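You operate a simulated robot arm through the tools that you are given. There is no shell and no other tool. Be economical: measure what you need, move in short steps, check, and stop when the job is done.

Carry out the task below with a simulated two-armed robot. There is one attempt and no reset: what you move stays moved.

## Task
Wipe up the spill on the top of the check bench with the blue cloth and put it back.

The check looks at the end state, three seconds after you hand in, the way a careful person would. Anything else that was tipped, shoved, dropped, spilled or broken makes it a failure. Flat cloth is picked up by pressing the open fingertips on it (5 to 10 N) and closing them slowly along it; thin cloth reads only 2 to 8 mm in the jaws.

## Robot
Two 7-joint arms with two-finger parallel grippers on one trunk, on a base that drives. Base frame: it is fixed to the floor where the robot stands at the start and does not move with it; the origin is under the middle of the robot, x ahead of it, y to its left, z up; the surface under the hand at the start is at about z = 880. Units: mm, rad, N and s.
The left shoulder is at the start at [50, 177, 1079], the right one opposite. With the tool pointing down near the work surface each hand reaches from about 100 to 680 mm from the robot's upright axis, wherever it stands, measured 20 degrees to its own side. Payload 3.43 kg a hand.
The TCP of each hand is the grasp point between the finger pads, 34 mm short of the fingertips. In the tool frame z runs along the fingers and y along their closing line. Largest opening 128 mm; finger width 24, thickness 12; the body of the gripper, 48 by 130 mm, starts 96 mm behind the TCP.
Orientation is that of the tool frame in the base frame, as a unit quaternion [w, x, y, z]. With the fingers straight down and closing along the base's y, the tool's x points along the base's -x, its y along +y and its z along -z.

## Interface
- The arms move only by the tool drive_tool. It takes "left_moves", "right_moves" or both (then of equal length, played together; a hand with none holds still); each is one flat list of numbers, 7 for each row, row after row: the shift along the tool's x, y, z in units of 20 mm (1.0 is 20 mm), then the turn, a rotation vector about the tool's x, y, z in units of 4 degrees (1.0 is 4 degrees), then the opening, from 0 (shut) to 1 (fully open). In form: [dx, dy, dz, wx, wy, wz, jaw, dx, dy, dz, wx, wy, wz, jaw, ...]. A call has 1 to 10 rows; each row shifts and turns the commanded pose from where the row before left it, along the tool's axes as they then stand. A call with a number of a shift or a turn outside -1 to 1 is refused whole. Rows are played at 5 a second. More than 50 mm and 0.15 rad between two rows, or a gripper value outside its range, and nothing of the call is played. A pose out of reach is approached as far as the arm can. The call stops where the force on the tool passes 40 N (or 10 N more than at its start, if that is more) or the arm is blocked; 0.2 s more then pass. Each finger travels about 108 mm/s and halts on what it meets, pressing with about 23 N; the grip force reading is that of the motor and also rises with nothing between the fingers. The clock runs only during rows and for 0.2 s after the last one: add rows that do not move to give the fingers time. The reply holds the time, the measured pose of the TCP, the force on the tool along the base axes, the opening and the grip force, in the units named above and with some noise, with the torque about the TCP (base axes, N m) and any sound that the robot's microphone picked up, and new pictures: "pictures" is both (left out), scene, wrist or none (wrist: the cameras of the hands that moved).
- Cameras (640 x 400 px; columns grow to the right, rows downward): "scene" is now at [157.9, 10.3, 1247.9]; the picture's right is [0.10, -1.00, 0.00], its down [-0.51, -0.05, -0.86] and it looks along [0.85, 0.09, -0.51] (base axes); focal length 214 px, centre (320, 200). "left" rides on the left gripper at [76, 11, -160] in its tool frame; the picture's right is [-0.15, 0.99, 0.00], its down [-0.88, -0.13, -0.46] and it looks along [-0.45, -0.07, 0.89] (tool axes); focal length 234 px, centre (320, 200). "right" rides on the right gripper at [76, -11, -160] in its tool frame; the picture's right is [0.15, 0.99, 0.00], its down [-0.88, 0.13, -0.46] and it looks along [-0.45, 0.07, 0.89] (tool axes); focal length 234 px, centre (320, 200). There is no depth. A picture from a camera that has moved, and an enlarged one, comes with that camera's place and axes in the base frame and with its lens.
- lift_body(by): slides the trunk up (or, below 0, down) by that many mm; the arms and the scene camera ride with it, the base frame stays. It gives what a move gives, with no picture.
- base_move(legs): drives the robot by 1 to 6 legs, each [ahead, turn to the left] in mm and rad, along the robot's own axes; the way and the turn of a leg run together, so that a leg with both is an arc; at most 1500 mm and 3.142 rad a leg. The arms and the cameras ride along, it lands a little off, and it stops where it bumps. It gives what a move gives, and a new picture of the scene camera.
- aim_head(pan, tilt): turns the head with the scene camera to pan (to the left, within 1.396 rad either way) and tilt (down, from -0.506 to 1.204), counted from straight ahead of the robot. It gives what a move gives, and a new picture of the scene camera.
- enlarge(camera, box): a new picture of the part [left, top, right, bottom] of that camera's present view, enlarged. It takes no simulated time.
- finish_job(): hands the job in; it is judged then, once.

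Go step by step. Nothing tells you exact positions but the pictures and the camera data: compare them with the known pose of the tool, close in by small moves and look again before you grip or let go. The budget is 120 turns and 260 pictures, counting those below and the enlarged ones. Unless the task says otherwise, let go and move clear before handing in, and close with one line.

The tools are called after "Emit:" as name(argument=value, ...) on one line, values as JSON. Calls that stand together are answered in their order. drive_tool: Moves the arms, as the interface text tells. Its arguments: {"type":"object","properties":{"left_moves":{"type":"array"},"right_moves":{"type":"array"},"pictures":{"type":"string","enum":["both","scene","wrist","none"]}},"required":[]} The other tools are called the same way: lift_body (by) slides the trunk up or down; base_move (legs) drives the base; aim_head (pan, tilt) turns the head that bears the scene camera; enlarge (camera, box) takes an enlarged picture of a part of a camera's view; finish_job () hands the job in.

At the start:

```text
t: 0.0
left_tool_pos: [391.7, 202.2, 1161.8]
left_ee_rot: [0.0, -0.001, 1.0, 0.0]
left_force: [0.4, -0.1, -0.8]
left_torque: [-0.01, 0.0, 0.02]
left_gripper_width: 128.0
left_finger_force: 0.1
right_tool_pos: [412.1, -156.4, 1136.7]
right_ee_rot: [0.0, 0.0, 1.0, -0.001]
right_force: [-0.3, -0.4, -0.4]
right_torque: [0.0, 0.01, -0.01]
right_gripper_width: 128.1
right_finger_force: 0.0
trunk travel left (down, up): [-250.0, 151.0]
robot x, y, heading: [-3.5, -1.2, 0.002]
head pan, tilt: [0.099, 0.538]
```

scene: 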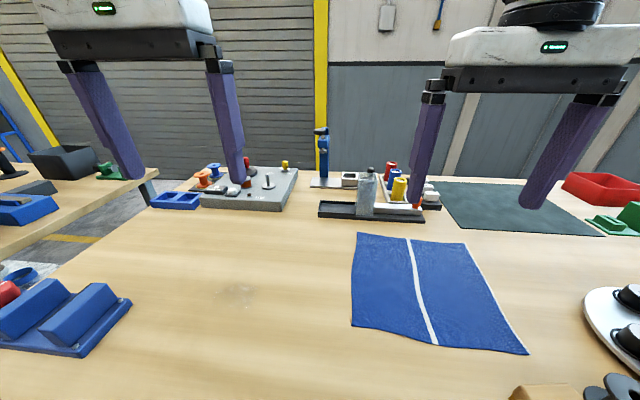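
right: 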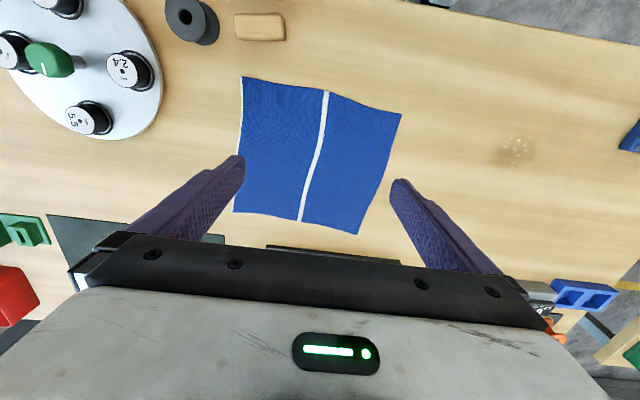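
left: 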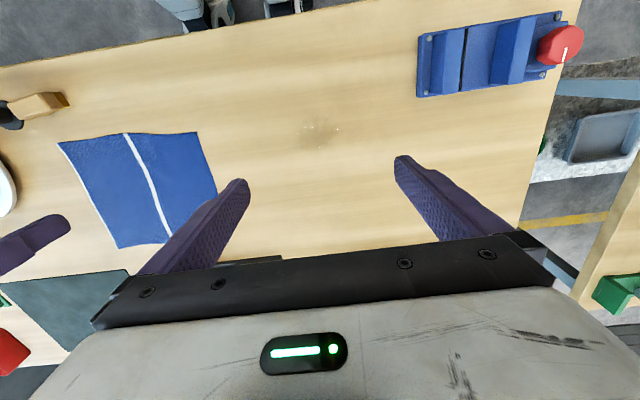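

The blue cloth lies flat ahead on the right (about x 350–605, y −20 to −310). A faint stain sits near (403, 204). I'll look closer and check the surroundings for which bench is meant and what "back" means.

Emit:
enlarge(camera="left", box=[220, 80, 420, 205])

Emit:
enlarge(camera="right", box=[200, 50, 440, 250])

Emit:
aim_head(pan=1.2, tilt=0.5)

Emit:
aim_head(pan=-1.1, tilt=0.5)

Emit:
aim_head(pan=0.0, tilt=0.9)

```text
3.20 times, centred on (320, 142) of left
camera zoom: at [316.9, 214.3, 1321.8], right [0.14, 0.99, 0.0], down [0.88, -0.13, 0.46], along [0.45, -0.07, -0.89], focal length 749 px, centre (320, 384)
```

zoom: 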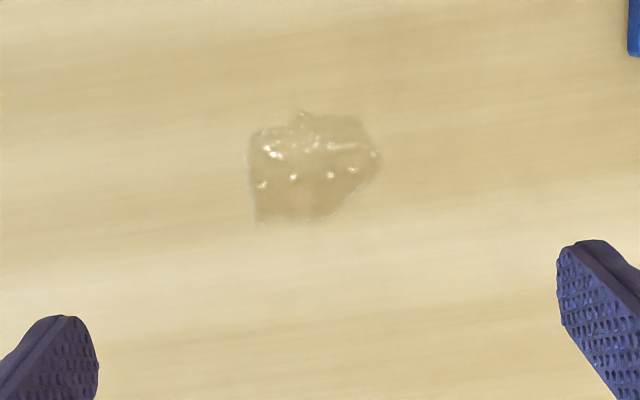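

```text
2.00 times, centred on (320, 150) of right
camera zoom: at [336.4, -167.8, 1296.2], right [-0.15, 0.99, 0.0], down [0.88, 0.13, 0.46], along [0.45, 0.07, -0.89], focal length 468 px, centre (320, 300)
```

zoom: 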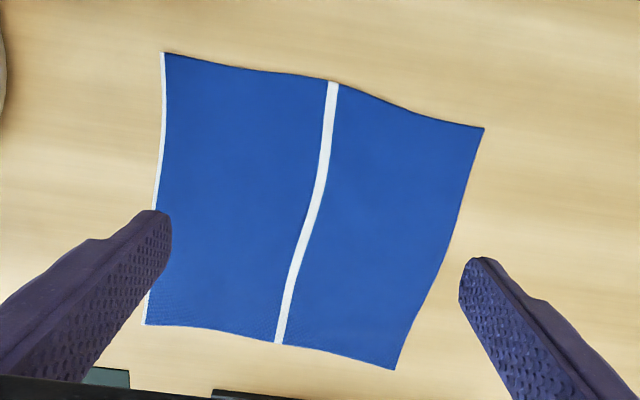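

```text
t: 1.3
left_tool_pos: [390.8, 203.6, 1162.1]
left_ee_rot: [0.0, -0.002, 1.0, 0.0]
left_force: [0.6, 0.1, 0.4]
left_torque: [0.01, -0.04, -0.01]
left_gripper_width: 128.1
left_finger_force: 0.1
right_tool_pos: [411.9, -156.5, 1135.2]
right_ee_rot: [0.0, 0.0, 1.0, 0.0]
right_force: [-0.4, 0.0, -0.4]
right_torque: [0.0, 0.01, 0.03]
right_gripper_width: 127.8
right_finger_force: 0.1
trunk travel left (down, up): [-250.0, 151.0]
robot x, y, heading: [-1.3, -0.6, 0.004]
head pan, tilt: [1.201, 0.499]
camera scene: at [101.2, 86.2, 1251.3], right [0.93, -0.36, 0.0], down [-0.17, -0.45, -0.88], along [0.32, 0.82, -0.48], focal length 214 px, centre (320, 200)
```

scene: 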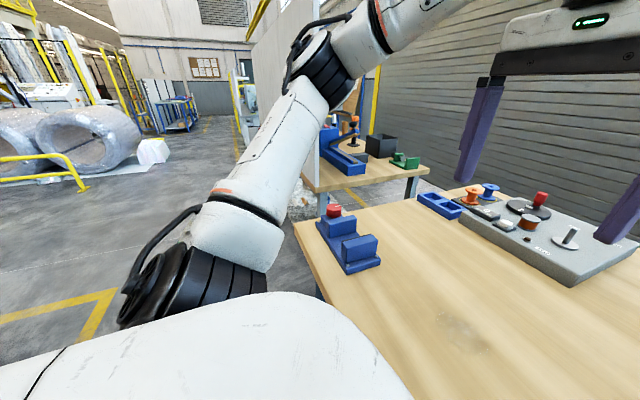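

```text
t: 3.5
left_tool_pos: [391.6, 203.2, 1161.3]
left_ee_rot: [-0.001, -0.001, 1.0, 0.0]
left_force: [-0.1, 0.6, 0.4]
left_torque: [-0.02, 0.0, 0.03]
left_gripper_width: 128.0
left_finger_force: 0.1
right_tool_pos: [411.2, -156.6, 1136.1]
right_ee_rot: [0.0, 0.0, 1.0, 0.0]
right_force: [0.8, 0.1, 0.0]
right_torque: [-0.03, 0.03, 0.01]
right_gripper_width: 128.2
right_finger_force: 0.0
trunk travel left (down, up): [-250.0, 151.0]
robot x, y, heading: [-2.1, 1.9, -0.002]
head pan, tilt: [-1.1, 0.499]
camera scene: at [109.5, -79.6, 1251.3], right [-0.89, -0.45, 0.0], down [-0.22, 0.43, -0.88], along [0.4, -0.78, -0.48], focal length 214 px, centre (320, 200)
```

scene: 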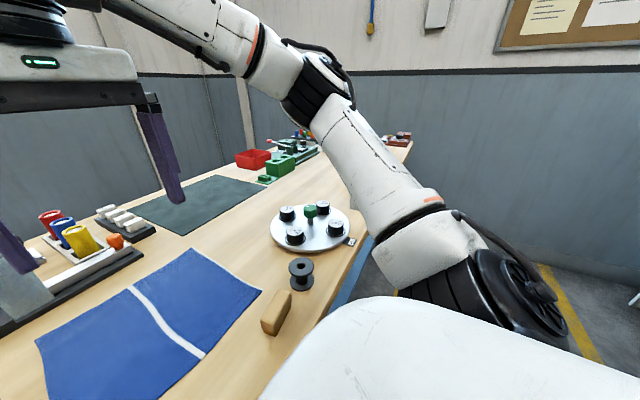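

```text
t: 4.8
left_tool_pos: [390.1, 203.2, 1162.6]
left_ee_rot: [0.001, -0.001, 1.0, 0.0]
left_force: [-0.3, 1.0, -0.2]
left_torque: [-0.01, 0.02, 0.0]
left_gripper_width: 128.0
left_finger_force: 0.0
right_tool_pos: [412.6, -156.7, 1136.7]
right_ee_rot: [0.0, -0.001, 1.0, 0.0]
right_force: [0.6, -0.6, -0.1]
right_torque: [0.03, 0.0, 0.03]
right_gripper_width: 127.9
right_finger_force: 0.1
trunk travel left (down, up): [-250.0, 151.0]
robot x, y, heading: [1.7, 0.6, 0.002]
head pan, tilt: [0.0, 0.901]
camera scene: at [143.7, 1.3, 1217.5], right [0.0, -1.0, 0.0], down [-0.78, 0.0, -0.62], along [0.62, 0.0, -0.78], focal length 214 px, centre (320, 200)
```

scene: 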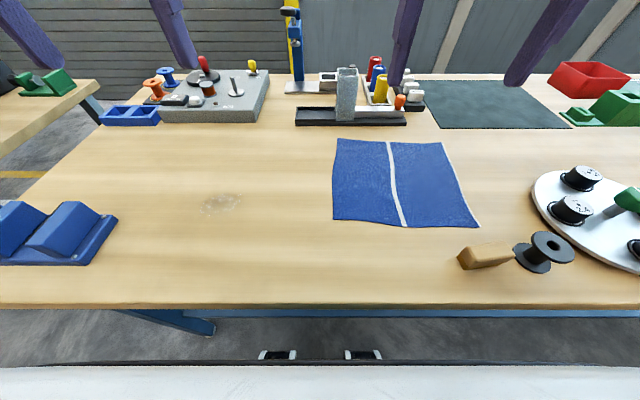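

The spill is a clear patch about 75 × 65 mm, centred near (400, 198) on this bench. The cloth is flat: its left edge is centred at about (489, −33) and its right edge at about (475, −303). I'll pinch both side edges, slide the cloth over to rub, and then slide it back, starting with both hands going above the edges.

Emit:
drive_tool(left_moves=[-0.49, -1, 0, 0, 0, 0, 0.39, -0.49, -1, 0, 0, 0, 0, 0.39, -0.49, -1, 0, 0, 0, 0, 0.39, -0.49, -1, 0, 0, 0, 0, 0.39, -0.49, -1, 0, 0, 0, 0, 0.39, -0.49, -1, 0, 0, 0, 0, 0.39, -0.49, -1, 0, 0, 0, 0, 0.39, -0.49, -1, 0, 0, 0, 0, 0.39, -0.49, -1, 0, 0, 0, 0, 0.39, -0.49, -1, 0, 0, 0, 0, 0.39], right_moves=[-0.315, -0.525, 0, 0, 0, 0, 0.39, -0.315, -0.525, 0, 0, 0, 0, 0.39, -0.315, -0.525, 0, 0, 0, 0, 0.39, -0.315, -0.525, 0, 0, 0, 0, 0.39, -0.315, -0.525, 0, 0, 0, 0, 0.39, -0.315, -0.525, 0.5, 0, 0, 0, 0.39, -0.315, -0.525, 0.5, 0, 0, 0, 0.39, -0.315, -0.525, 0.5, 0, 0, 0, 0.39, -0.315, -0.525, 0.5, 0, 0, 0, 0.39, -0.315, -0.525, 0.5, 0, 0, 0, 0.39], pictures="none")

Emit:
drive_tool(left_moves=[0, -0.95, 1, 0, 0, 0, 0.39, 0, -0.95, 1, 0, 0, 0, 0.39, 0, -1, 1, 0, 0, 0, 0.39, 0, -1, 1, 0, 0, 0, 0.39, 0, 0, 1, 0, 0, 0, 0.39, 0, 0, 1, 0, 0, 0, 0.39, 0, 0, 1, 0, 0, 0, 0.39, 0, 0, 1, 0, 0, 0, 0.39, 0, 0, 1, 0, 0, 0, 0.39], right_moves=[0, 0, 0.7, 0, 0, 0, 0.39, 0, 0, 0.7, 0, 0, 0, 0.39, 0, 0, 0.7, 0, 0, 0, 0.39, 0, 0, 0.7, 0, 0, 0, 0.39, 0, 0, 0.7, 0, 0, 0, 0.39, 0, 0, 0.7, 0, 0, 0, 0.39, 0, 0, 0.7, 0, 0, 0, 0.39, 0, 0, 0.7, 0, 0, 0, 0.39, 0, 0, 0.4, 0, 0, 0, 0.39])

```text
t: 7.0
left_tool_pos: [489.1, 0.4, 1162.0]
left_ee_rot: [0.0, 0.0, 1.0, 0.0]
left_force: [0.8, 0.4, 0.5]
left_torque: [0.0, -0.01, -0.04]
left_gripper_width: 49.7
left_finger_force: 0.0
right_tool_pos: [474.9, -262.1, 1082.8]
right_ee_rot: [0.0, -0.001, 1.0, 0.001]
right_force: [-0.2, -0.3, 0.5]
right_torque: [0.01, 0.0, -0.03]
right_gripper_width: 50.2
right_finger_force: 0.2
trunk travel left (down, up): [-250.0, 151.0]
robot x, y, heading: [-0.6, 1.3, 0.002]
head pan, tilt: [0.0, 0.901]
```

```text
t: 9.0
left_tool_pos: [490.2, -76.7, 980.5]
left_ee_rot: [0.0, -0.001, 1.0, -0.001]
left_force: [-0.4, 0.3, -0.4]
left_torque: [-0.02, -0.01, 0.04]
left_gripper_width: 49.7
left_finger_force: 0.1
right_tool_pos: [473.7, -262.3, 965.4]
right_ee_rot: [0.0, 0.0, 1.0, 0.001]
right_force: [-0.7, -0.1, 0.2]
right_torque: [0.02, 0.0, 0.03]
right_gripper_width: 49.7
right_finger_force: 0.0
trunk travel left (down, up): [-250.0, 151.0]
robot x, y, heading: [3.3, -1.0, 0.001]
head pan, tilt: [0.0, 0.901]
camera scene: at [143.9, 1.4, 1217.5], right [0.0, -1.0, 0.0], down [-0.78, 0.0, -0.62], along [0.62, 0.0, -0.78], focal length 214 px, centre (320, 200)
camera right: at [398.7, -272.1, 1125.3], right [-0.15, 0.99, 0.0], down [0.88, 0.13, 0.46], along [0.45, 0.07, -0.89], focal length 234 px, centre (320, 200)
camera left: at [415.3, -65.0, 1141.0], right [0.14, 0.99, 0.0], down [0.88, -0.13, 0.46], along [0.45, -0.07, -0.89], focal length 234 px, centre (320, 200)
```

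scene: 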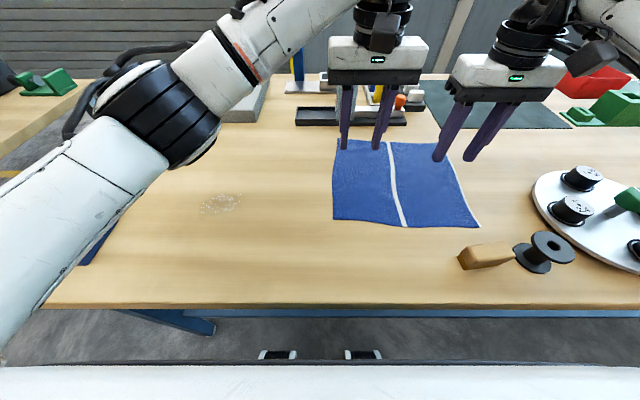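
right: 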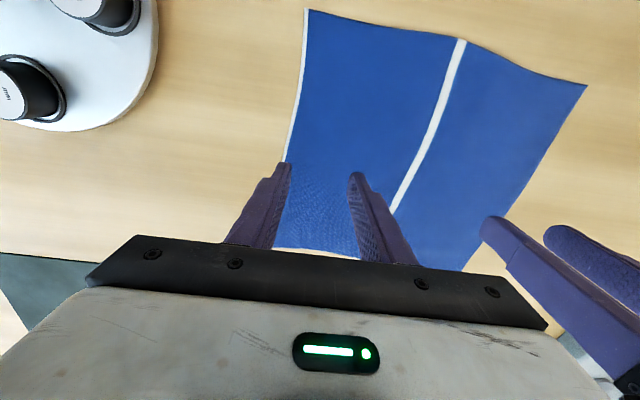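
left: 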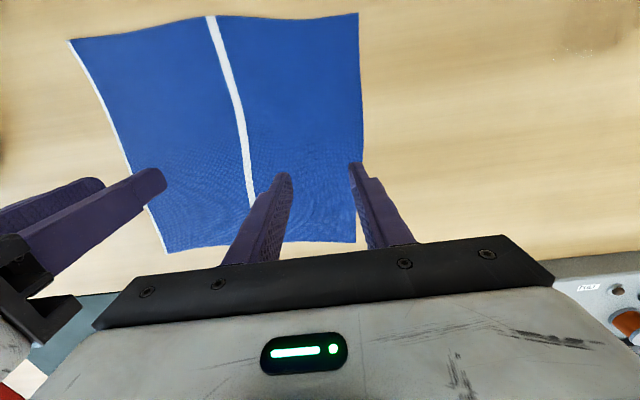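

Both hands sit over the edges, though the right hand should shift 10 mm inward. I'll go down to just above contact.

Emit:
drive_tool(left_moves=[0, 0, 1, 0, 0, 0, 0.39, 0, 0, 1, 0, 0, 0, 0.39, 0, 0, 1, 0, 0, 0, 0.39, 0, 0, 0, 0, 0, 0, 0.39], right_moves=[0, 0.17, 0.75, 0, 0, 0, 0.39, 0, 0.17, 0.75, 0, 0, 0, 0.39, 0, 0.17, 0.75, 0, 0, 0, 0.39, 0, 0, 0, 0, 0, 0, 0.39], pictures="wrist")

Emit:
drive_tool(left_moves=[0, 0, 0.2, 0, 0, 0, 0.39, 0, 0, 0, 0, 0, 0, 0.39], right_moves=[0, 0, 0.2, 0, 0, 0, 0.39, 0, 0, 0, 0, 0, 0, 0.39], pictures="none")

```text
t: 10.0
left_tool_pos: [488.2, -76.0, 921.8]
left_ee_rot: [-0.001, 0.0, 1.0, -0.001]
left_force: [0.7, -0.4, -0.8]
left_torque: [-0.02, -0.02, 0.05]
left_gripper_width: 49.8
left_finger_force: 0.1
right_tool_pos: [476.4, -249.9, 919.0]
right_ee_rot: [0.0, 0.0, 1.0, 0.0]
right_force: [-0.3, 0.4, -0.5]
right_torque: [0.0, -0.01, 0.01]
right_gripper_width: 50.0
right_finger_force: 0.1
trunk travel left (down, up): [-250.0, 151.0]
robot x, y, heading: [2.2, -3.9, -0.0]
head pan, tilt: [0.0, 0.901]
camera right: at [400.9, -261.8, 1079.9], right [-0.15, 0.99, 0.0], down [0.88, 0.13, 0.46], along [0.45, 0.07, -0.89], focal length 234 px, centre (320, 200)
camera left: at [414.0, -65.3, 1081.4], right [0.14, 0.99, 0.0], down [0.88, -0.13, 0.46], along [0.45, -0.07, -0.89], focal length 234 px, centre (320, 200)
```

right: 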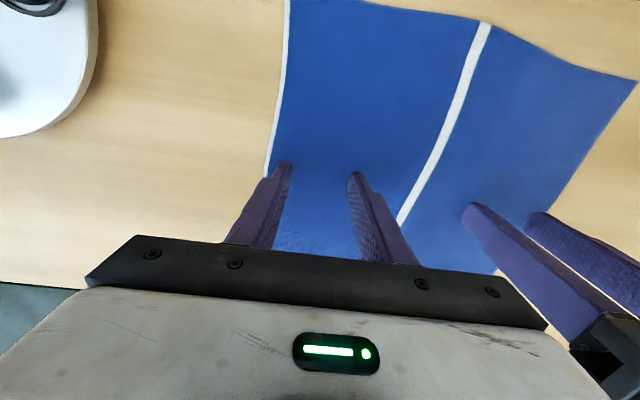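
left: 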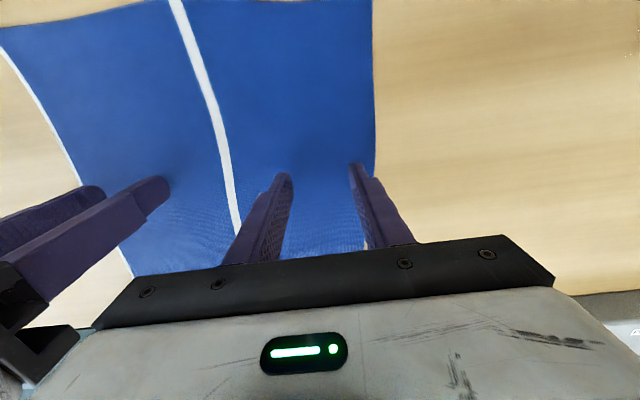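

```text
t: 10.6
left_tool_pos: [488.8, -75.8, 920.1]
left_ee_rot: [0.0, -0.001, 1.0, 0.0]
left_force: [0.8, -0.3, -0.1]
left_torque: [-0.01, 0.0, 0.0]
left_gripper_width: 49.9
left_finger_force: 0.1
right_tool_pos: [475.3, -250.4, 915.7]
right_ee_rot: [-0.001, 0.0, 1.0, 0.0]
right_force: [-0.2, 0.5, 1.3]
right_torque: [-0.02, 0.01, -0.02]
right_gripper_width: 49.7
right_finger_force: 0.0
trunk travel left (down, up): [-250.0, 151.0]
robot x, y, heading: [-0.1, 1.0, -0.005]
head pan, tilt: [0.0, 0.901]
```

No contact yet, or barely any. I'll lower in 2 mm steps.

Emit:
drive_tool(left_moves=[0, 0, 0.15, 0, 0, 0, 0.39, 0, 0, 0, 0, 0, 0, 0.39], right_moves=[0, 0, 0.08, 0, 0, 0, 0.39, 0, 0, 0, 0, 0, 0, 0.39], pictures="none")

Emit:
drive_tool(left_moves=[0, 0, 0.1, 0, 0, 0, 0.39, 0, 0, 0, 0, 0, 0, 0.39], right_moves=[0, 0, 0.05, 0, 0, 0, 0.39, 0, 0, 0, 0, 0, 0, 0.39], pictures="none")

```text
t: 11.2
left_tool_pos: [489.5, -75.1, 914.7]
left_ee_rot: [0.001, -0.001, 1.0, -0.002]
left_force: [-0.5, -1.4, 2.7]
left_torque: [0.08, -0.02, 0.03]
left_gripper_width: 50.0
left_finger_force: 0.1
right_tool_pos: [473.9, -250.5, 915.2]
right_ee_rot: [0.001, 0.0, 1.0, 0.0]
right_force: [0.7, 0.4, 6.6]
right_torque: [-0.11, -0.05, 0.05]
right_gripper_width: 49.9
right_finger_force: 0.0
trunk travel left (down, up): [-250.0, 151.0]
robot x, y, heading: [-3.9, 1.6, -0.007]
head pan, tilt: [0.0, 0.901]
```

```text
t: 11.8
left_tool_pos: [489.2, -76.4, 915.7]
left_ee_rot: [0.002, 0.0, 1.0, -0.001]
left_force: [0.2, -1.5, 18.1]
left_torque: [0.43, 0.04, -0.02]
left_gripper_width: 49.3
left_finger_force: 0.1
right_tool_pos: [474.2, -251.7, 914.6]
right_ee_rot: [0.002, 0.0, 1.0, 0.0]
right_force: [2.5, -0.5, 9.9]
right_torque: [-0.11, -0.09, 0.03]
right_gripper_width: 49.9
right_finger_force: 0.1
trunk travel left (down, up): [-250.0, 151.0]
robot x, y, heading: [1.2, -0.8, -0.001]
head pan, tilt: [0.0, 0.901]
```

Both are in contact, but the left presses a bit hard. I'll ease it and close both slowly.

Emit:
drive_tool(left_moves=[0, 0, -0.06, 0, 0, 0, 0.37, 0, 0, 0, 0, 0, 0, 0.33, 0, 0, 0, 0, 0, 0, 0.29, 0, 0, 0, 0, 0, 0, 0.25, 0, 0, 0, 0, 0, 0, 0.21, 0, 0, 0, 0, 0, 0, 0.17, 0, 0, 0, 0, 0, 0, 0.13, 0, 0, 0, 0, 0, 0, 0.09, 0, 0, 0, 0, 0, 0, 0.04, 0, 0, 0, 0, 0, 0, 0], right_moves=[0, 0, 0, 0, 0, 0, 0.37, 0, 0, 0, 0, 0, 0, 0.33, 0, 0, 0, 0, 0, 0, 0.29, 0, 0, 0, 0, 0, 0, 0.25, 0, 0, 0, 0, 0, 0, 0.21, 0, 0, 0, 0, 0, 0, 0.17, 0, 0, 0, 0, 0, 0, 0.13, 0, 0, 0, 0, 0, 0, 0.09, 0, 0, 0, 0, 0, 0, 0.04, 0, 0, 0, 0, 0, 0, 0])

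```text
t: 14.0
left_tool_pos: [488.0, -77.0, 915.3]
left_ee_rot: [0.0, 0.001, 1.0, -0.003]
left_force: [-1.5, -12.4, 9.8]
left_torque: [-0.35, 0.06, 0.02]
left_gripper_width: 2.2
left_finger_force: 22.9
right_tool_pos: [473.8, -248.8, 915.0]
right_ee_rot: [0.001, 0.0, 1.0, 0.001]
right_force: [1.1, 10.7, 17.0]
right_torque: [0.31, -0.01, 0.0]
right_gripper_width: 6.4
right_finger_force: 22.7
trunk travel left (down, up): [-250.0, 151.0]
robot x, y, heading: [-0.2, -0.0, -0.005]
head pan, tilt: [0.0, 0.901]
camera scene: at [141.7, 1.9, 1217.8], right [0.0, -1.0, 0.0], down [-0.78, 0.0, -0.62], along [0.62, 0.0, -0.78], focal length 214 px, centre (320, 200)
camera right: at [398.2, -260.7, 1075.4], right [-0.15, 0.99, 0.0], down [0.88, 0.13, 0.46], along [0.45, 0.07, -0.89], focal length 234 px, centre (320, 200)
camera left: at [413.5, -64.6, 1074.7], right [0.15, 0.99, 0.0], down [0.88, -0.13, 0.46], along [0.45, -0.07, -0.89], focal length 234 px, centre (320, 200)
```

scene: 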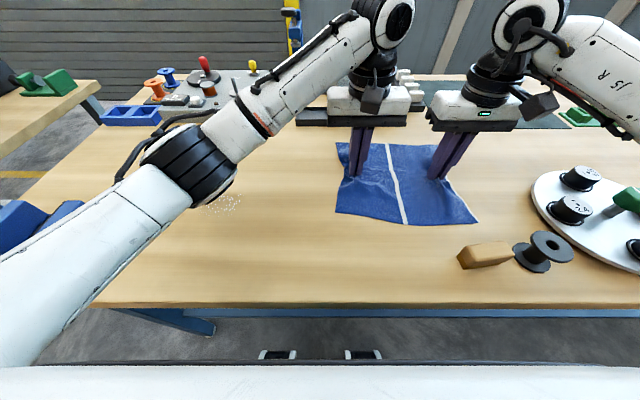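
right: 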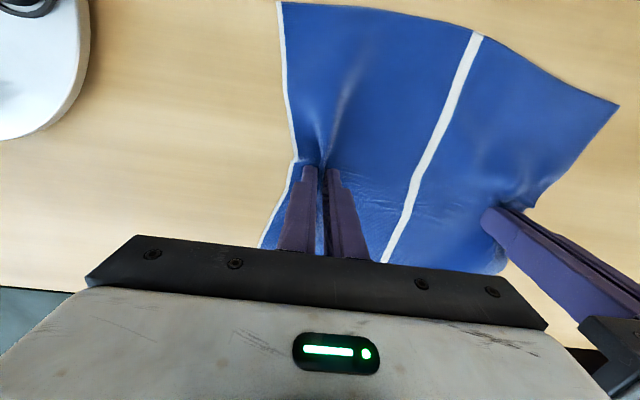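
left: 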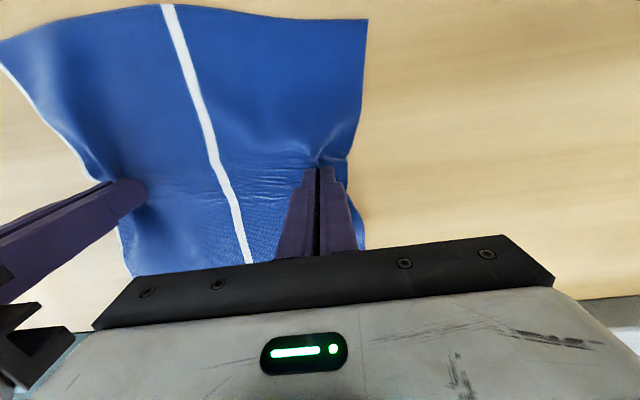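

Both edges are gripped. I'll lift slightly and check the hold, then carry the cloth left toward the spill with both hands in step.

Emit:
drive_tool(left_moves=[0, 0, -0.5, 0, 0, 0, 0, 0, 0, -0.5, 0, 0, 0, 0, 0, 0.5, 0, 0, 0, 0, 0, 0, 0.5, 0, 0, 0, 0, 0, 0, 0.5, 0, 0, 0, 0, 0], right_moves=[0, 0, -0.5, 0, 0, 0, 0, 0, 0, -0.5, 0, 0, 0, 0, 0, 0.5, 0, 0, 0, 0, 0, 0, 0.5, 0, 0, 0, 0, 0, 0, 0.5, 0, 0, 0, 0, 0])

```text
t: 15.2
left_tool_pos: [490.0, -47.2, 933.5]
left_ee_rot: [0.001, 0.0, 1.0, -0.002]
left_force: [-1.0, -19.2, -0.3]
left_torque: [-0.69, 0.02, -0.01]
left_gripper_width: 2.3
left_finger_force: 22.8
right_tool_pos: [475.9, -218.8, 935.1]
right_ee_rot: [0.0, 0.0, 1.0, 0.002]
right_force: [0.7, 19.2, 0.4]
right_torque: [0.66, -0.05, 0.01]
right_gripper_width: 2.2
right_finger_force: 23.0
trunk travel left (down, up): [-250.0, 151.0]
robot x, y, heading: [-0.9, -2.0, -0.0]
head pan, tilt: [0.0, 0.901]
camera scene: at [143.7, 1.6, 1217.4], right [0.0, -1.0, 0.0], down [-0.78, 0.0, -0.62], along [0.62, 0.0, -0.78], focal length 214 px, centre (320, 200)
camera right: at [400.0, -231.4, 1094.1], right [-0.15, 0.99, 0.0], down [0.88, 0.13, 0.46], along [0.45, 0.07, -0.89], focal length 234 px, centre (320, 200)
camera left: at [415.3, -35.4, 1093.4], right [0.15, 0.99, -0.01], down [0.88, -0.13, 0.46], along [0.45, -0.07, -0.89], focal length 234 px, centre (320, 200)
```

scene: 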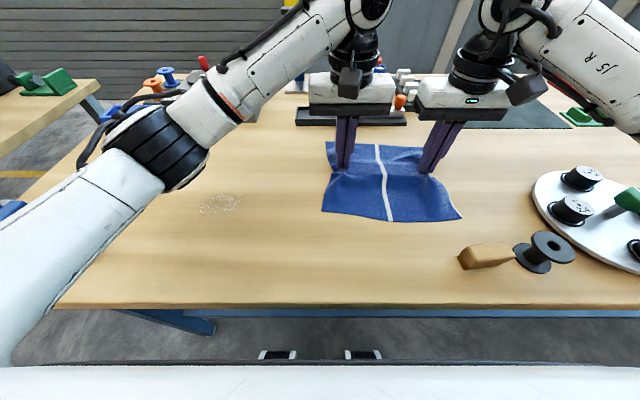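
right: 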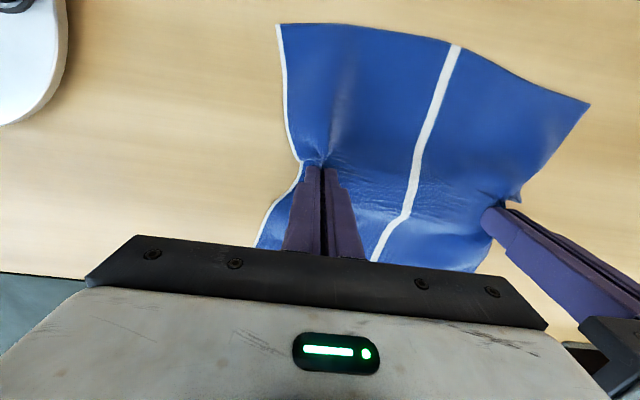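
left: 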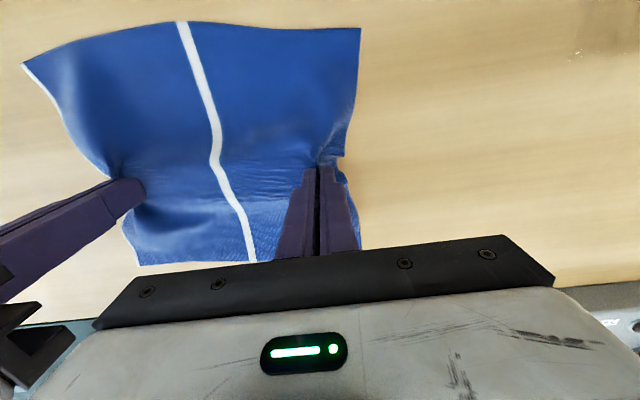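

The cloth is held and follows, with about 19 N of tension between the hands. I'll carry on left and toward me, slackening it by about 10 mm.

Emit:
drive_tool(left_moves=[0.37, 0.95, 0, 0, 0, 0, 0, 0.37, 0.95, 0, 0, 0, 0, 0, 0.37, 0.95, 0, 0, 0, 0, 0, 0.37, 0.95, 0, 0, 0, 0, 0, 0.37, 0.95, 0, 0, 0, 0, 0, 0.37, 0.95, 0, 0, 0, 0, 0, 0.37, 0.95, 0, 0, 0, 0, 0, 0.37, 0.95, 0, 0, 0, 0, 0, 0.37, 0.95, 0, 0, 0, 0, 0, 0.37, 0.95, 0, 0, 0, 0, 0], right_moves=[0.37, 1, 0, 0, 0, 0, 0, 0.37, 1, 0, 0, 0, 0, 0, 0.37, 1, 0, 0, 0, 0, 0, 0.37, 1, 0, 0, 0, 0, 0, 0.37, 1, 0, 0, 0, 0, 0, 0.37, 1, 0, 0, 0, 0, 0, 0.37, 1, 0, 0, 0, 0, 0, 0.37, 1, 0, 0, 0, 0, 0, 0.37, 1, 0, 0, 0, 0, 0, 0.37, 1, 0, 0, 0, 0, 0])

```text
t: 17.4
left_tool_pos: [413.5, 146.3, 934.3]
left_ee_rot: [0.0, -0.002, 1.0, 0.0]
left_force: [-0.1, -1.2, -0.4]
left_torque: [-0.09, 0.02, -0.02]
left_gripper_width: 2.2
left_finger_force: 23.5
right_tool_pos: [400.4, -17.7, 934.7]
right_ee_rot: [-0.001, 0.001, 1.0, -0.001]
right_force: [0.2, 1.0, -0.3]
right_torque: [0.07, -0.01, -0.01]
right_gripper_width: 2.2
right_finger_force: 23.4
trunk travel left (down, up): [-250.0, 151.0]
robot x, y, heading: [-1.1, 1.3, -0.003]
head pan, tilt: [0.0, 0.901]
camera scene: at [143.6, 1.8, 1217.5], right [0.0, -1.0, 0.0], down [-0.78, 0.0, -0.62], along [0.62, 0.0, -0.78], focal length 214 px, centre (320, 200)
camera right: at [325.5, -29.0, 1094.9], right [-0.14, 0.99, 0.0], down [0.88, 0.13, 0.46], along [0.45, 0.06, -0.89], focal length 234 px, centre (320, 200)
camera left: at [339.9, 157.1, 1093.4], right [0.14, 0.99, 0.0], down [0.88, -0.13, 0.46], along [0.45, -0.06, -0.89], focal length 234 px, centre (320, 200)
```

scene: 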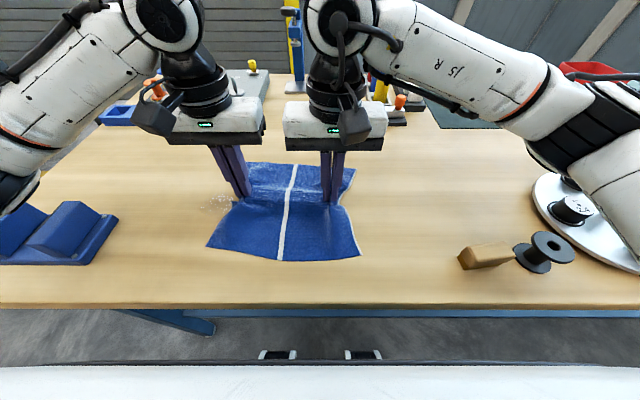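
right: 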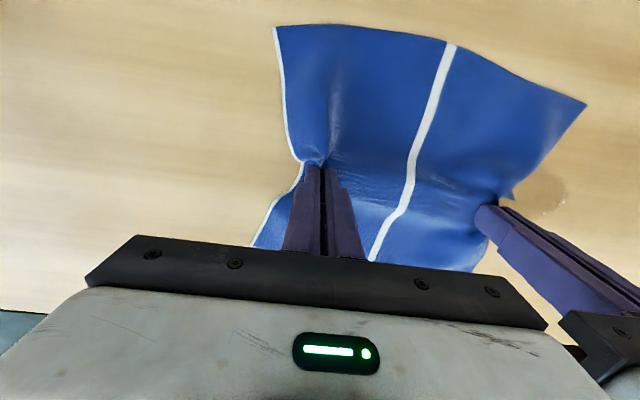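
left: 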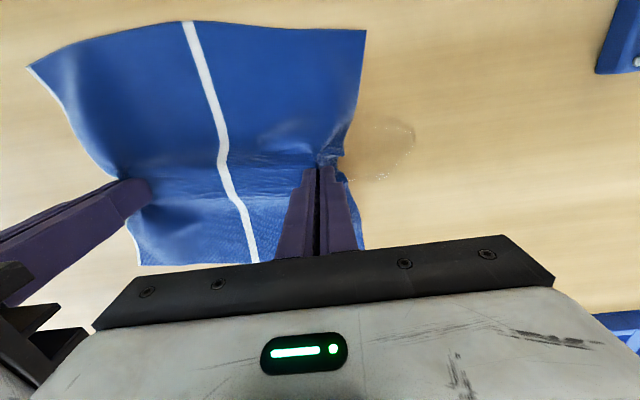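

The left pinch is just right of the spill. I'll lower it to press lightly, with the right hand following close to the bench.

Emit:
drive_tool(left_moves=[0, 0, 0.5, 0, 0, 0, 0, 0, 0, 0.4, 0, 0, 0, 0, 0, 0, 0.1, 0, 0, 0, 0, 0, 0, 0, 0, 0, 0, 0], right_moves=[0, 0, 0.4, 0, 0, 0, 0, 0, 0, 0.3, 0, 0, 0, 0, 0, 0, 0, 0, 0, 0, 0, 0, 0, 0, 0, 0, 0, 0], pictures="none")

```text
t: 18.4
left_tool_pos: [413.5, 146.0, 915.2]
left_ee_rot: [0.001, -0.002, 1.0, -0.001]
left_force: [0.0, 2.1, 14.5]
left_torque: [0.15, 0.07, -0.04]
left_gripper_width: 2.1
left_finger_force: 22.3
right_tool_pos: [399.8, -19.3, 920.3]
right_ee_rot: [0.0, 0.0, 1.0, 0.0]
right_force: [0.7, 0.8, 0.7]
right_torque: [0.0, 0.03, -0.01]
right_gripper_width: 2.2
right_finger_force: 23.1
trunk travel left (down, up): [-250.0, 151.0]
robot x, y, heading: [2.1, 0.9, 0.005]
head pan, tilt: [0.0, 0.901]
```

The contact is about 14 N. I'll sweep lanes across the spill with both hands in step.

Emit:
drive_tool(left_moves=[-1, 0, -0.02, 0, 0, 0, 0, 0, 1, 0, 0, 0, 0, 0, 0, 1, 0, 0, 0, 0, 0, 0, 1, 0, 0, 0, 0, 0, 0, 1, 0, 0, 0, 0, 0, 0, 1, 0, 0, 0, 0, 0, 0.8, 0, 0, 0, 0, 0, 0, 0, -1, 0, 0, 0, 0, 0, 0, -1, 0, 0, 0, 0, 0, 0, -1, 0, 0, 0, 0, 0], right_moves=[-1, 0, 0, 0, 0, 0, 0, 0, 1, 0, 0, 0, 0, 0, 0, 1, 0, 0, 0, 0, 0, 0, 1, 0, 0, 0, 0, 0, 0, 1, 0, 0, 0, 0, 0, 0, 1, 0, 0, 0, 0, 0, 0.8, 0, 0, 0, 0, 0, 0, 0, -1, 0, 0, 0, 0, 0, 0, -1, 0, 0, 0, 0, 0, 0, -1, 0, 0, 0, 0, 0])

```text
t: 20.6
left_tool_pos: [418.3, 184.2, 915.7]
left_ee_rot: [-0.001, -0.002, 1.0, -0.001]
left_force: [-0.9, -7.9, 3.4]
left_torque: [-0.25, 0.07, -0.03]
left_gripper_width: 2.2
left_finger_force: 23.1
right_tool_pos: [402.4, 17.0, 921.2]
right_ee_rot: [0.0, 0.001, 1.0, 0.0]
right_force: [1.9, 7.7, -0.2]
right_torque: [0.22, -0.03, 0.02]
right_gripper_width: 2.1
right_finger_force: 22.5
trunk travel left (down, up): [-250.0, 151.0]
robot x, y, heading: [-1.8, 2.4, 0.001]
head pan, tilt: [0.0, 0.901]
camera scene: at [143.5, 1.0, 1217.3], right [0.0, -1.0, 0.0], down [-0.78, 0.0, -0.62], along [0.62, 0.0, -0.78], focal length 214 px, centre (320, 200)
camera right: at [328.3, 6.2, 1080.6], right [-0.15, 0.99, 0.0], down [0.88, 0.13, 0.46], along [0.45, 0.07, -0.89], focal length 234 px, centre (320, 200)
camera left: at [344.2, 196.4, 1075.1], right [0.14, 0.99, 0.0], down [0.88, -0.13, 0.45], along [0.45, -0.07, -0.89], focal length 234 px, centre (320, 200)
```

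scene: 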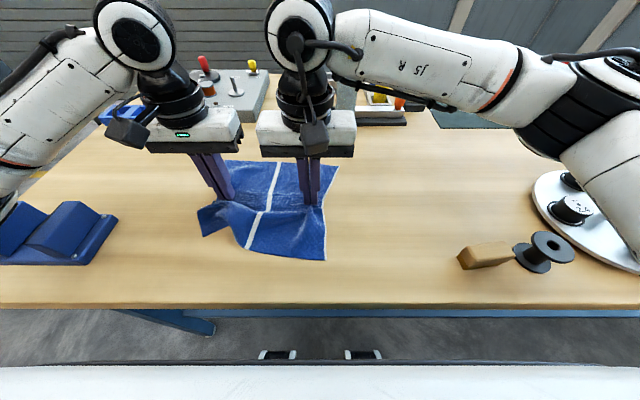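
right: 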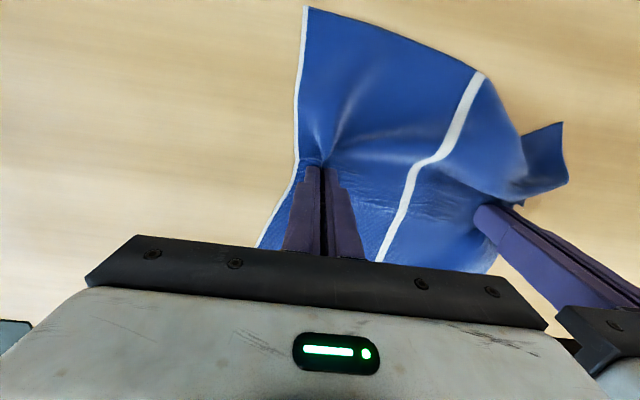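
left: 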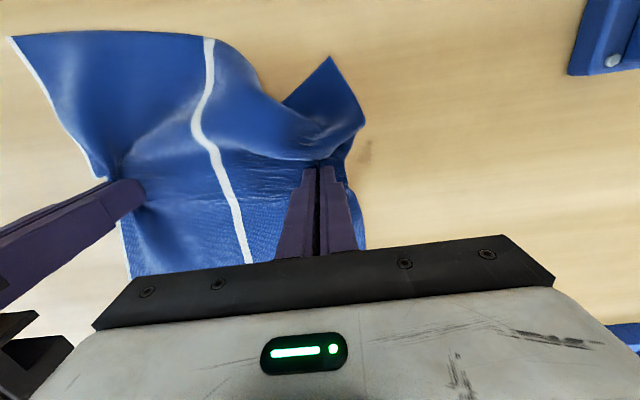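

The wipe is working: only a small dark remnant shows at left-camera pixel (365, 150). I'll continue with the nearer lanes.

Emit:
drive_tool(left_moves=[0, -1, 0.03, 0, 0, 0, 0, 1, 0, 0, 0, 0, 0, 0, 0, 1, 0, 0, 0, 0, 0, 0, 1, 0, 0, 0, 0, 0, 0, 1, 0, 0, 0, 0, 0, 0, 1, 0, 0, 0, 0, 0, 0.8, 0, 0, 0, 0, 0, 0, 0, -1, 0, 0, 0, 0, 0, 0, -1, 0, 0, 0, 0, 0, 0, -1, 0, 0, 0, 0, 0], right_moves=[0, -1, 0, 0, 0, 0, 0, 1, 0, 0, 0, 0, 0, 0, 0, 1, 0, 0, 0, 0, 0, 0, 1, 0, 0, 0, 0, 0, 0, 1, 0, 0, 0, 0, 0, 0, 1, 0, 0, 0, 0, 0, 0.8, 0, 0, 0, 0, 0, 0, 0, -1, 0, 0, 0, 0, 0, 0, -1, 0, 0, 0, 0, 0, 0, -1, 0, 0, 0, 0, 0], pictures="none")

Emit:
drive_tool(left_moves=[0.8, 0, 0, 0, 0, 0, 0, 0, 1, 0, 0, 0, 0, 0, 0, 1, 0, 0, 0, 0, 0, 0, 1, 0, 0, 0, 0, 0, 0, -1, 0, 0, 0, 0, 0, 0, -1, 0, 0, 0, 0, 0, 0, -1, 0, 0, 0, 0, 0, 0, -1, 0, 0, 0, 0, 0, 0, -1, 0, 0, 0, 0, 0, 0, -1, 0, 0, 0, 0, 0], right_moves=[0.8, 0, 0, 0, 0, 0, 0, 0, 1, 0, 0, 0, 0, 0, 0, 1, 0, 0, 0, 0, 0, 0, 1, 0, 0, 0, 0, 0, 0, -1, 0, 0, 0, 0, 0, 0, -1, 0, 0, 0, 0, 0, 0, -1, 0, 0, 0, 0, 0, 0, -1, 0, 0, 0, 0, 0, 0, -1, 0, 0, 0, 0, 0, 0, -1, 0, 0, 0, 0, 0])

```text
t: 22.8
left_tool_pos: [384.4, 186.8, 915.8]
left_ee_rot: [0.003, -0.002, 1.0, 0.001]
left_force: [-3.0, 8.1, 39.1]
left_torque: [0.44, 0.26, -0.06]
left_gripper_width: 2.3
left_finger_force: 23.0
right_tool_pos: [367.7, 18.5, 921.5]
right_ee_rot: [0.001, 0.0, 1.0, 0.0]
right_force: [0.5, 7.1, -0.5]
right_torque: [0.23, 0.0, 0.0]
right_gripper_width: 2.5
right_finger_force: 22.5
trunk travel left (down, up): [-250.0, 151.0]
robot x, y, heading: [-1.0, 0.9, 0.0]
head pan, tilt: [0.0, 0.901]
```

```text
t: 25.0
left_tool_pos: [367.3, 125.5, 914.3]
left_ee_rot: [0.003, -0.001, 1.0, -0.002]
left_force: [-0.9, 6.1, 38.8]
left_torque: [0.45, 0.17, -0.06]
left_gripper_width: 2.1
left_finger_force: 22.3
right_tool_pos: [351.0, -41.5, 920.9]
right_ee_rot: [0.001, 0.0, 1.0, 0.0]
right_force: [0.3, 7.2, -0.7]
right_torque: [0.22, -0.05, 0.02]
right_gripper_width: 2.3
right_finger_force: 23.1
trunk travel left (down, up): [-250.0, 151.0]
robot x, y, heading: [-2.2, 0.8, -0.004]
head pan, tilt: [0.0, 0.901]
camera scene: at [141.6, 1.7, 1217.9], right [0.0, -1.0, 0.0], down [-0.78, 0.0, -0.62], along [0.62, 0.0, -0.78], focal length 214 px, centre (320, 200)
camera right: at [275.4, -52.9, 1081.9], right [-0.15, 0.99, 0.0], down [0.88, 0.13, 0.46], along [0.45, 0.07, -0.89], focal length 234 px, centre (320, 200)
camera left: at [292.0, 137.4, 1074.3], right [0.14, 0.99, 0.0], down [0.88, -0.13, 0.46], along [0.46, -0.07, -0.89], focal length 234 px, centre (320, 200)
```

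scene: 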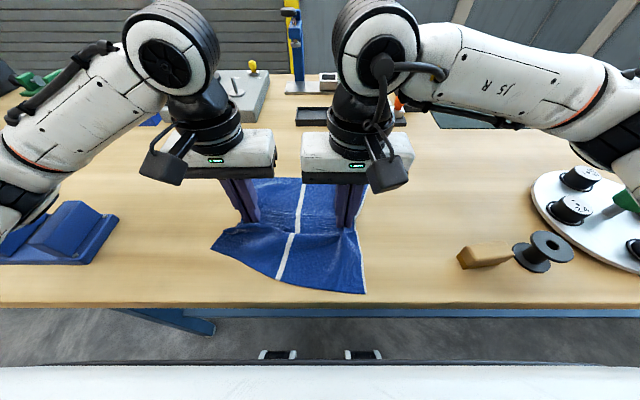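
right: 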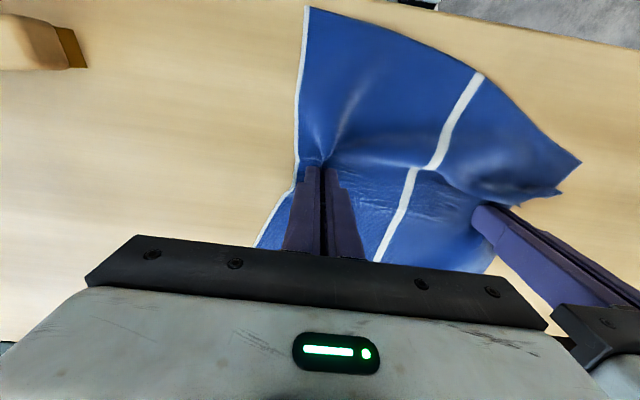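
left: 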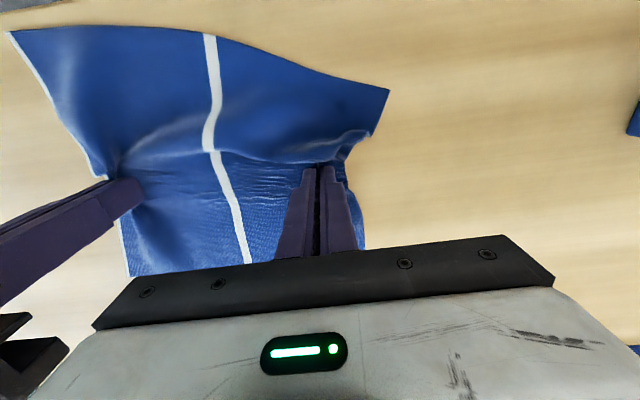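

The visible area looks clean, though the left force had crept to 39 N. I'll lift a little, move away from me first to keep clear of the wooden block, and then check the spot.

Emit:
drive_tool(left_moves=[0, 0, -0.8, 0, 0, 0, 0, 0, 0, -0.8, 0, 0, 0, 0, -1, 0, 0, 0, 0, 0, 0, -1, -0.2, 0, 0, 0, 0, 0, -1, -0.4, 0, 0, 0, 0, 0, -1, -0.6, 0, 0, 0, 0, 0, -1, -0.8, 0, 0, 0, 0, 0, -1, -0.8, 0, 0, 0, 0, 0, -0.6, -1, 0, 0, 0, 0, 0, 0, -1, 0, 0, 0, 0, 0], right_moves=[0, 0, -0.6, 0, 0, 0, 0, 0, 0, -0.6, 0, 0, 0, 0, -1, 0, 0, 0, 0, 0, 0, -1, -0.2, 0, 0, 0, 0, 0, -1, -0.4, 0, 0, 0, 0, 0, -1, -0.6, 0, 0, 0, 0, 0, -1, -0.8, 0, 0, 0, 0, 0, -1, -0.8, 0, 0, 0, 0, 0, -0.6, -1, 0, 0, 0, 0, 0, 0, -1, 0, 0, 0, 0, 0])

```text
t: 27.2
left_tool_pos: [499.9, 30.3, 946.5]
left_ee_rot: [0.0, -0.001, 1.0, 0.0]
left_force: [0.1, -3.8, -0.3]
left_torque: [-0.11, 0.01, 0.03]
left_gripper_width: 2.3
left_finger_force: 23.5
right_tool_pos: [484.6, -134.7, 946.4]
right_ee_rot: [0.0, 0.001, 1.0, 0.001]
right_force: [1.1, 3.4, 0.2]
right_torque: [0.12, 0.01, -0.04]
right_gripper_width: 2.3
right_finger_force: 22.8
trunk travel left (down, up): [-250.0, 151.0]
robot x, y, heading: [1.1, 3.9, 0.001]
head pan, tilt: [0.0, 0.901]
camera scene: at [143.6, 1.0, 1217.5], right [0.0, -1.0, 0.0], down [-0.78, 0.0, -0.62], along [0.62, 0.0, -0.78], focal length 214 px, centre (320, 200)
camera right: at [408.8, -146.9, 1106.6], right [-0.15, 0.99, 0.0], down [0.88, 0.13, 0.46], along [0.45, 0.07, -0.89], focal length 234 px, centre (320, 200)
camera left: at [424.5, 41.5, 1105.3], right [0.14, 0.99, 0.0], down [0.88, -0.13, 0.46], along [0.45, -0.07, -0.89], focal length 234 px, centre (320, 200)
```

scene: 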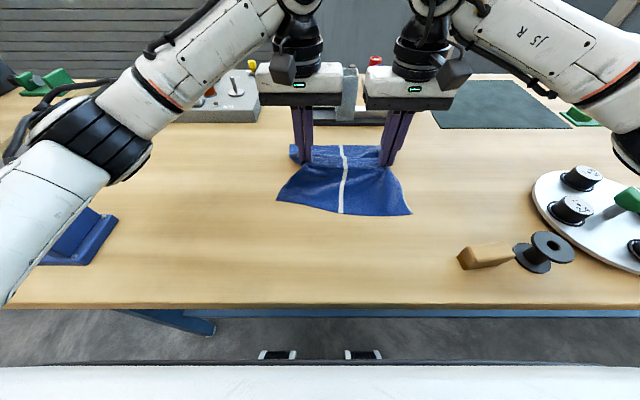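
right: 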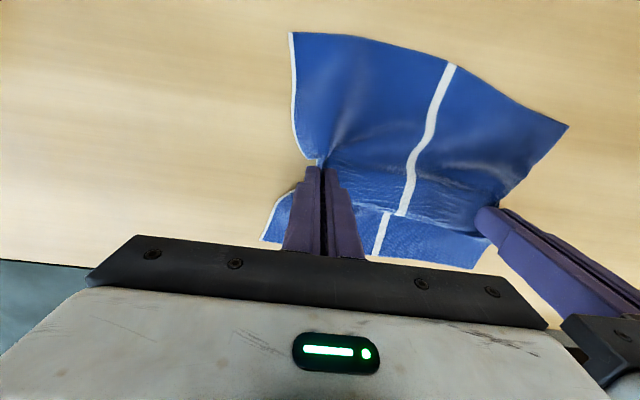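
left: 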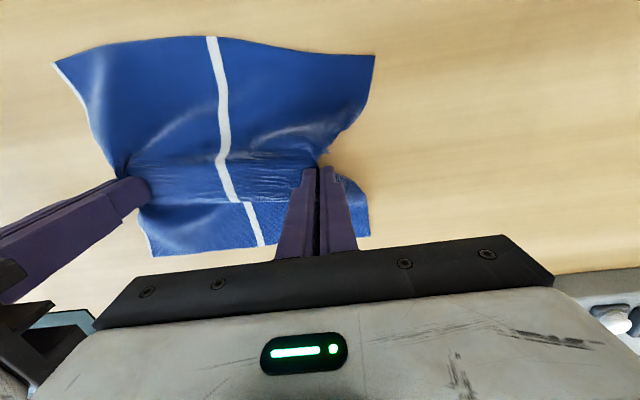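

Emit:
enlarge(camera="scene", box=[150, 150, 310, 250])

Emit:
enlarge(camera="scene", box=[260, 130, 430, 230])

```text
4.00 times, centred on (230, 200) of scene
camera zoom: at [143.6, 1.0, 1217.5], right [0.0, -1.0, 0.0], down [-0.78, 0.0, -0.62], along [0.62, 0.0, -0.78], focal length 858 px, centre (680, 200)
```

zoom: 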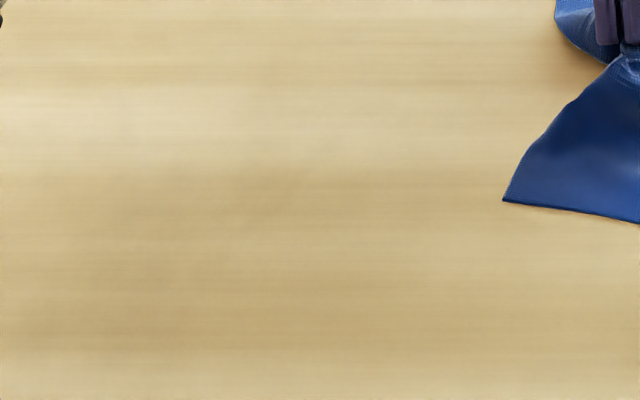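

```text
3.76 times, centred on (345, 180) of scene
camera zoom: at [143.6, 1.0, 1217.5], right [0.0, -1.0, 0.0], down [-0.78, 0.0, -0.62], along [0.62, 0.0, -0.78], focal length 807 px, centre (226, 275)
```

zoom: 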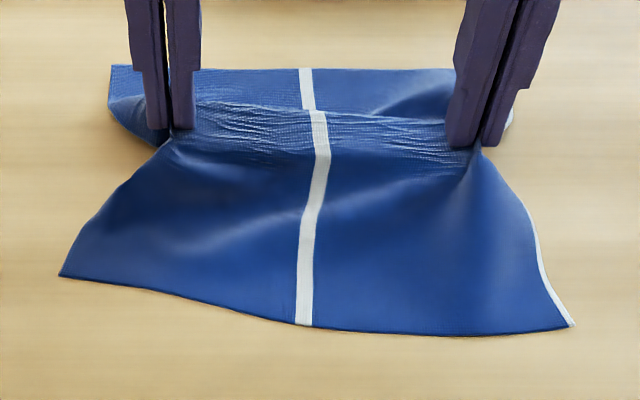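

The bench is clean where the spill was. The far half of the cloth has rumpled, so I'll bring it over its place with a small overshoot, lower, and draw toward me to straighten the far half.

Emit:
drive_tool(left_moves=[-0.3, -0.885, 0, 0, 0, 0, 0, -0.3, -0.885, 0, 0, 0, 0, 0, -0.3, -0.885, 0, 0, 0, 0, 0, -0.3, -0.885, 0, 0, 0, 0, 0, -0.3, -0.885, 0, 0, 0, 0, 0, -0.3, -0.885, 0, 0, 0, 0, 0, 0.5, 0, 0.6, 0, 0, 0, 0, 0.5, 0, 0.5, 0, 0, 0, 0, 0.8, 0, 0, 0, 0, 0, 0, 0.5, 0, 0, 0, 0, 0, 0], right_moves=[-0.3, -0.96, 0, 0, 0, 0, 0, -0.3, -0.96, 0, 0, 0, 0, 0, -0.3, -0.96, 0, 0, 0, 0, 0, -0.3, -0.96, 0, 0, 0, 0, 0, -0.3, -0.96, 0, 0, 0, 0, 0, -0.3, -0.96, 0, 0, 0, 0, 0, 0.5, 0, 0.6, 0, 0, 0, 0, 0.5, 0, 0.5, 0, 0, 0, 0, 0.8, 0, 0, 0, 0, 0, 0, 0.5, 0, 0, 0, 0, 0, 0])

Emit:
enlarge(camera="scene", box=[320, 110, 500, 240])

```text
t: 29.4
left_tool_pos: [492.0, -79.2, 926.4]
left_ee_rot: [0.002, 0.0, 1.0, -0.003]
left_force: [-0.4, -19.5, -0.6]
left_torque: [-0.66, 0.06, 0.02]
left_gripper_width: 2.3
left_finger_force: 22.1
right_tool_pos: [475.3, -250.4, 921.9]
right_ee_rot: [0.001, 0.001, 1.0, 0.002]
right_force: [2.8, 19.3, -0.3]
right_torque: [0.7, -0.06, 0.01]
right_gripper_width: 2.3
right_finger_force: 23.5
trunk travel left (down, up): [-250.0, 151.0]
robot x, y, heading: [-0.1, -0.7, 0.002]
head pan, tilt: [0.0, 0.901]
camera scene: at [143.6, 1.4, 1217.5], right [0.0, -1.0, 0.0], down [-0.78, 0.0, -0.62], along [0.62, 0.0, -0.78], focal length 214 px, centre (320, 200)
camera right: at [399.7, -262.9, 1083.1], right [-0.15, 0.99, 0.0], down [0.88, 0.13, 0.46], along [0.45, 0.07, -0.89], focal length 234 px, centre (320, 200)
camera left: at [416.4, -66.9, 1085.2], right [0.15, 0.99, -0.01], down [0.88, -0.13, 0.46], along [0.45, -0.07, -0.89], focal length 234 px, centre (320, 200)
```

scene: 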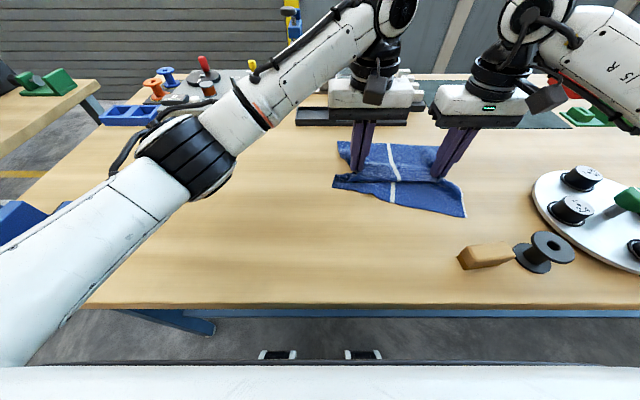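
right: 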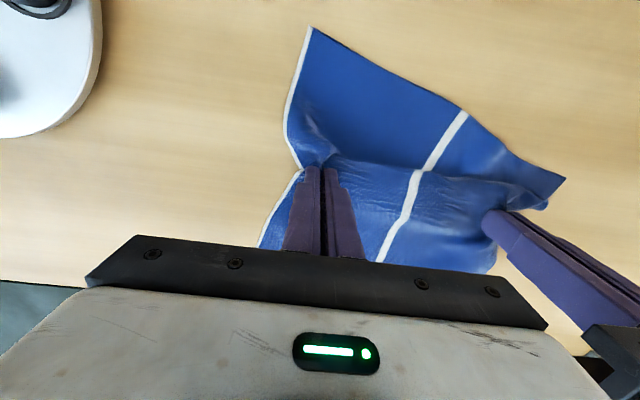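
left: 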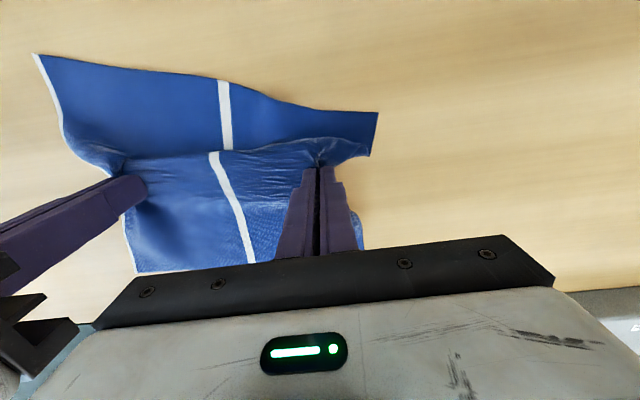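

```text
3.08 times, centred on (410, 175) of scene
camera zoom: at [143.6, 1.4, 1217.5], right [0.0, -1.0, 0.0], down [-0.78, 0.0, -0.62], along [0.62, 0.0, -0.78], focal length 660 px, centre (43, 277)
```

zoom: 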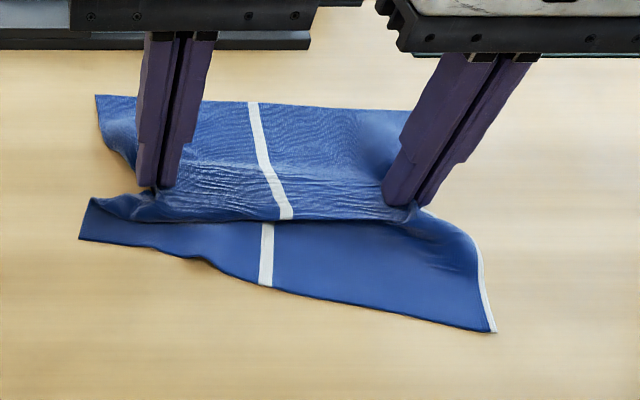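

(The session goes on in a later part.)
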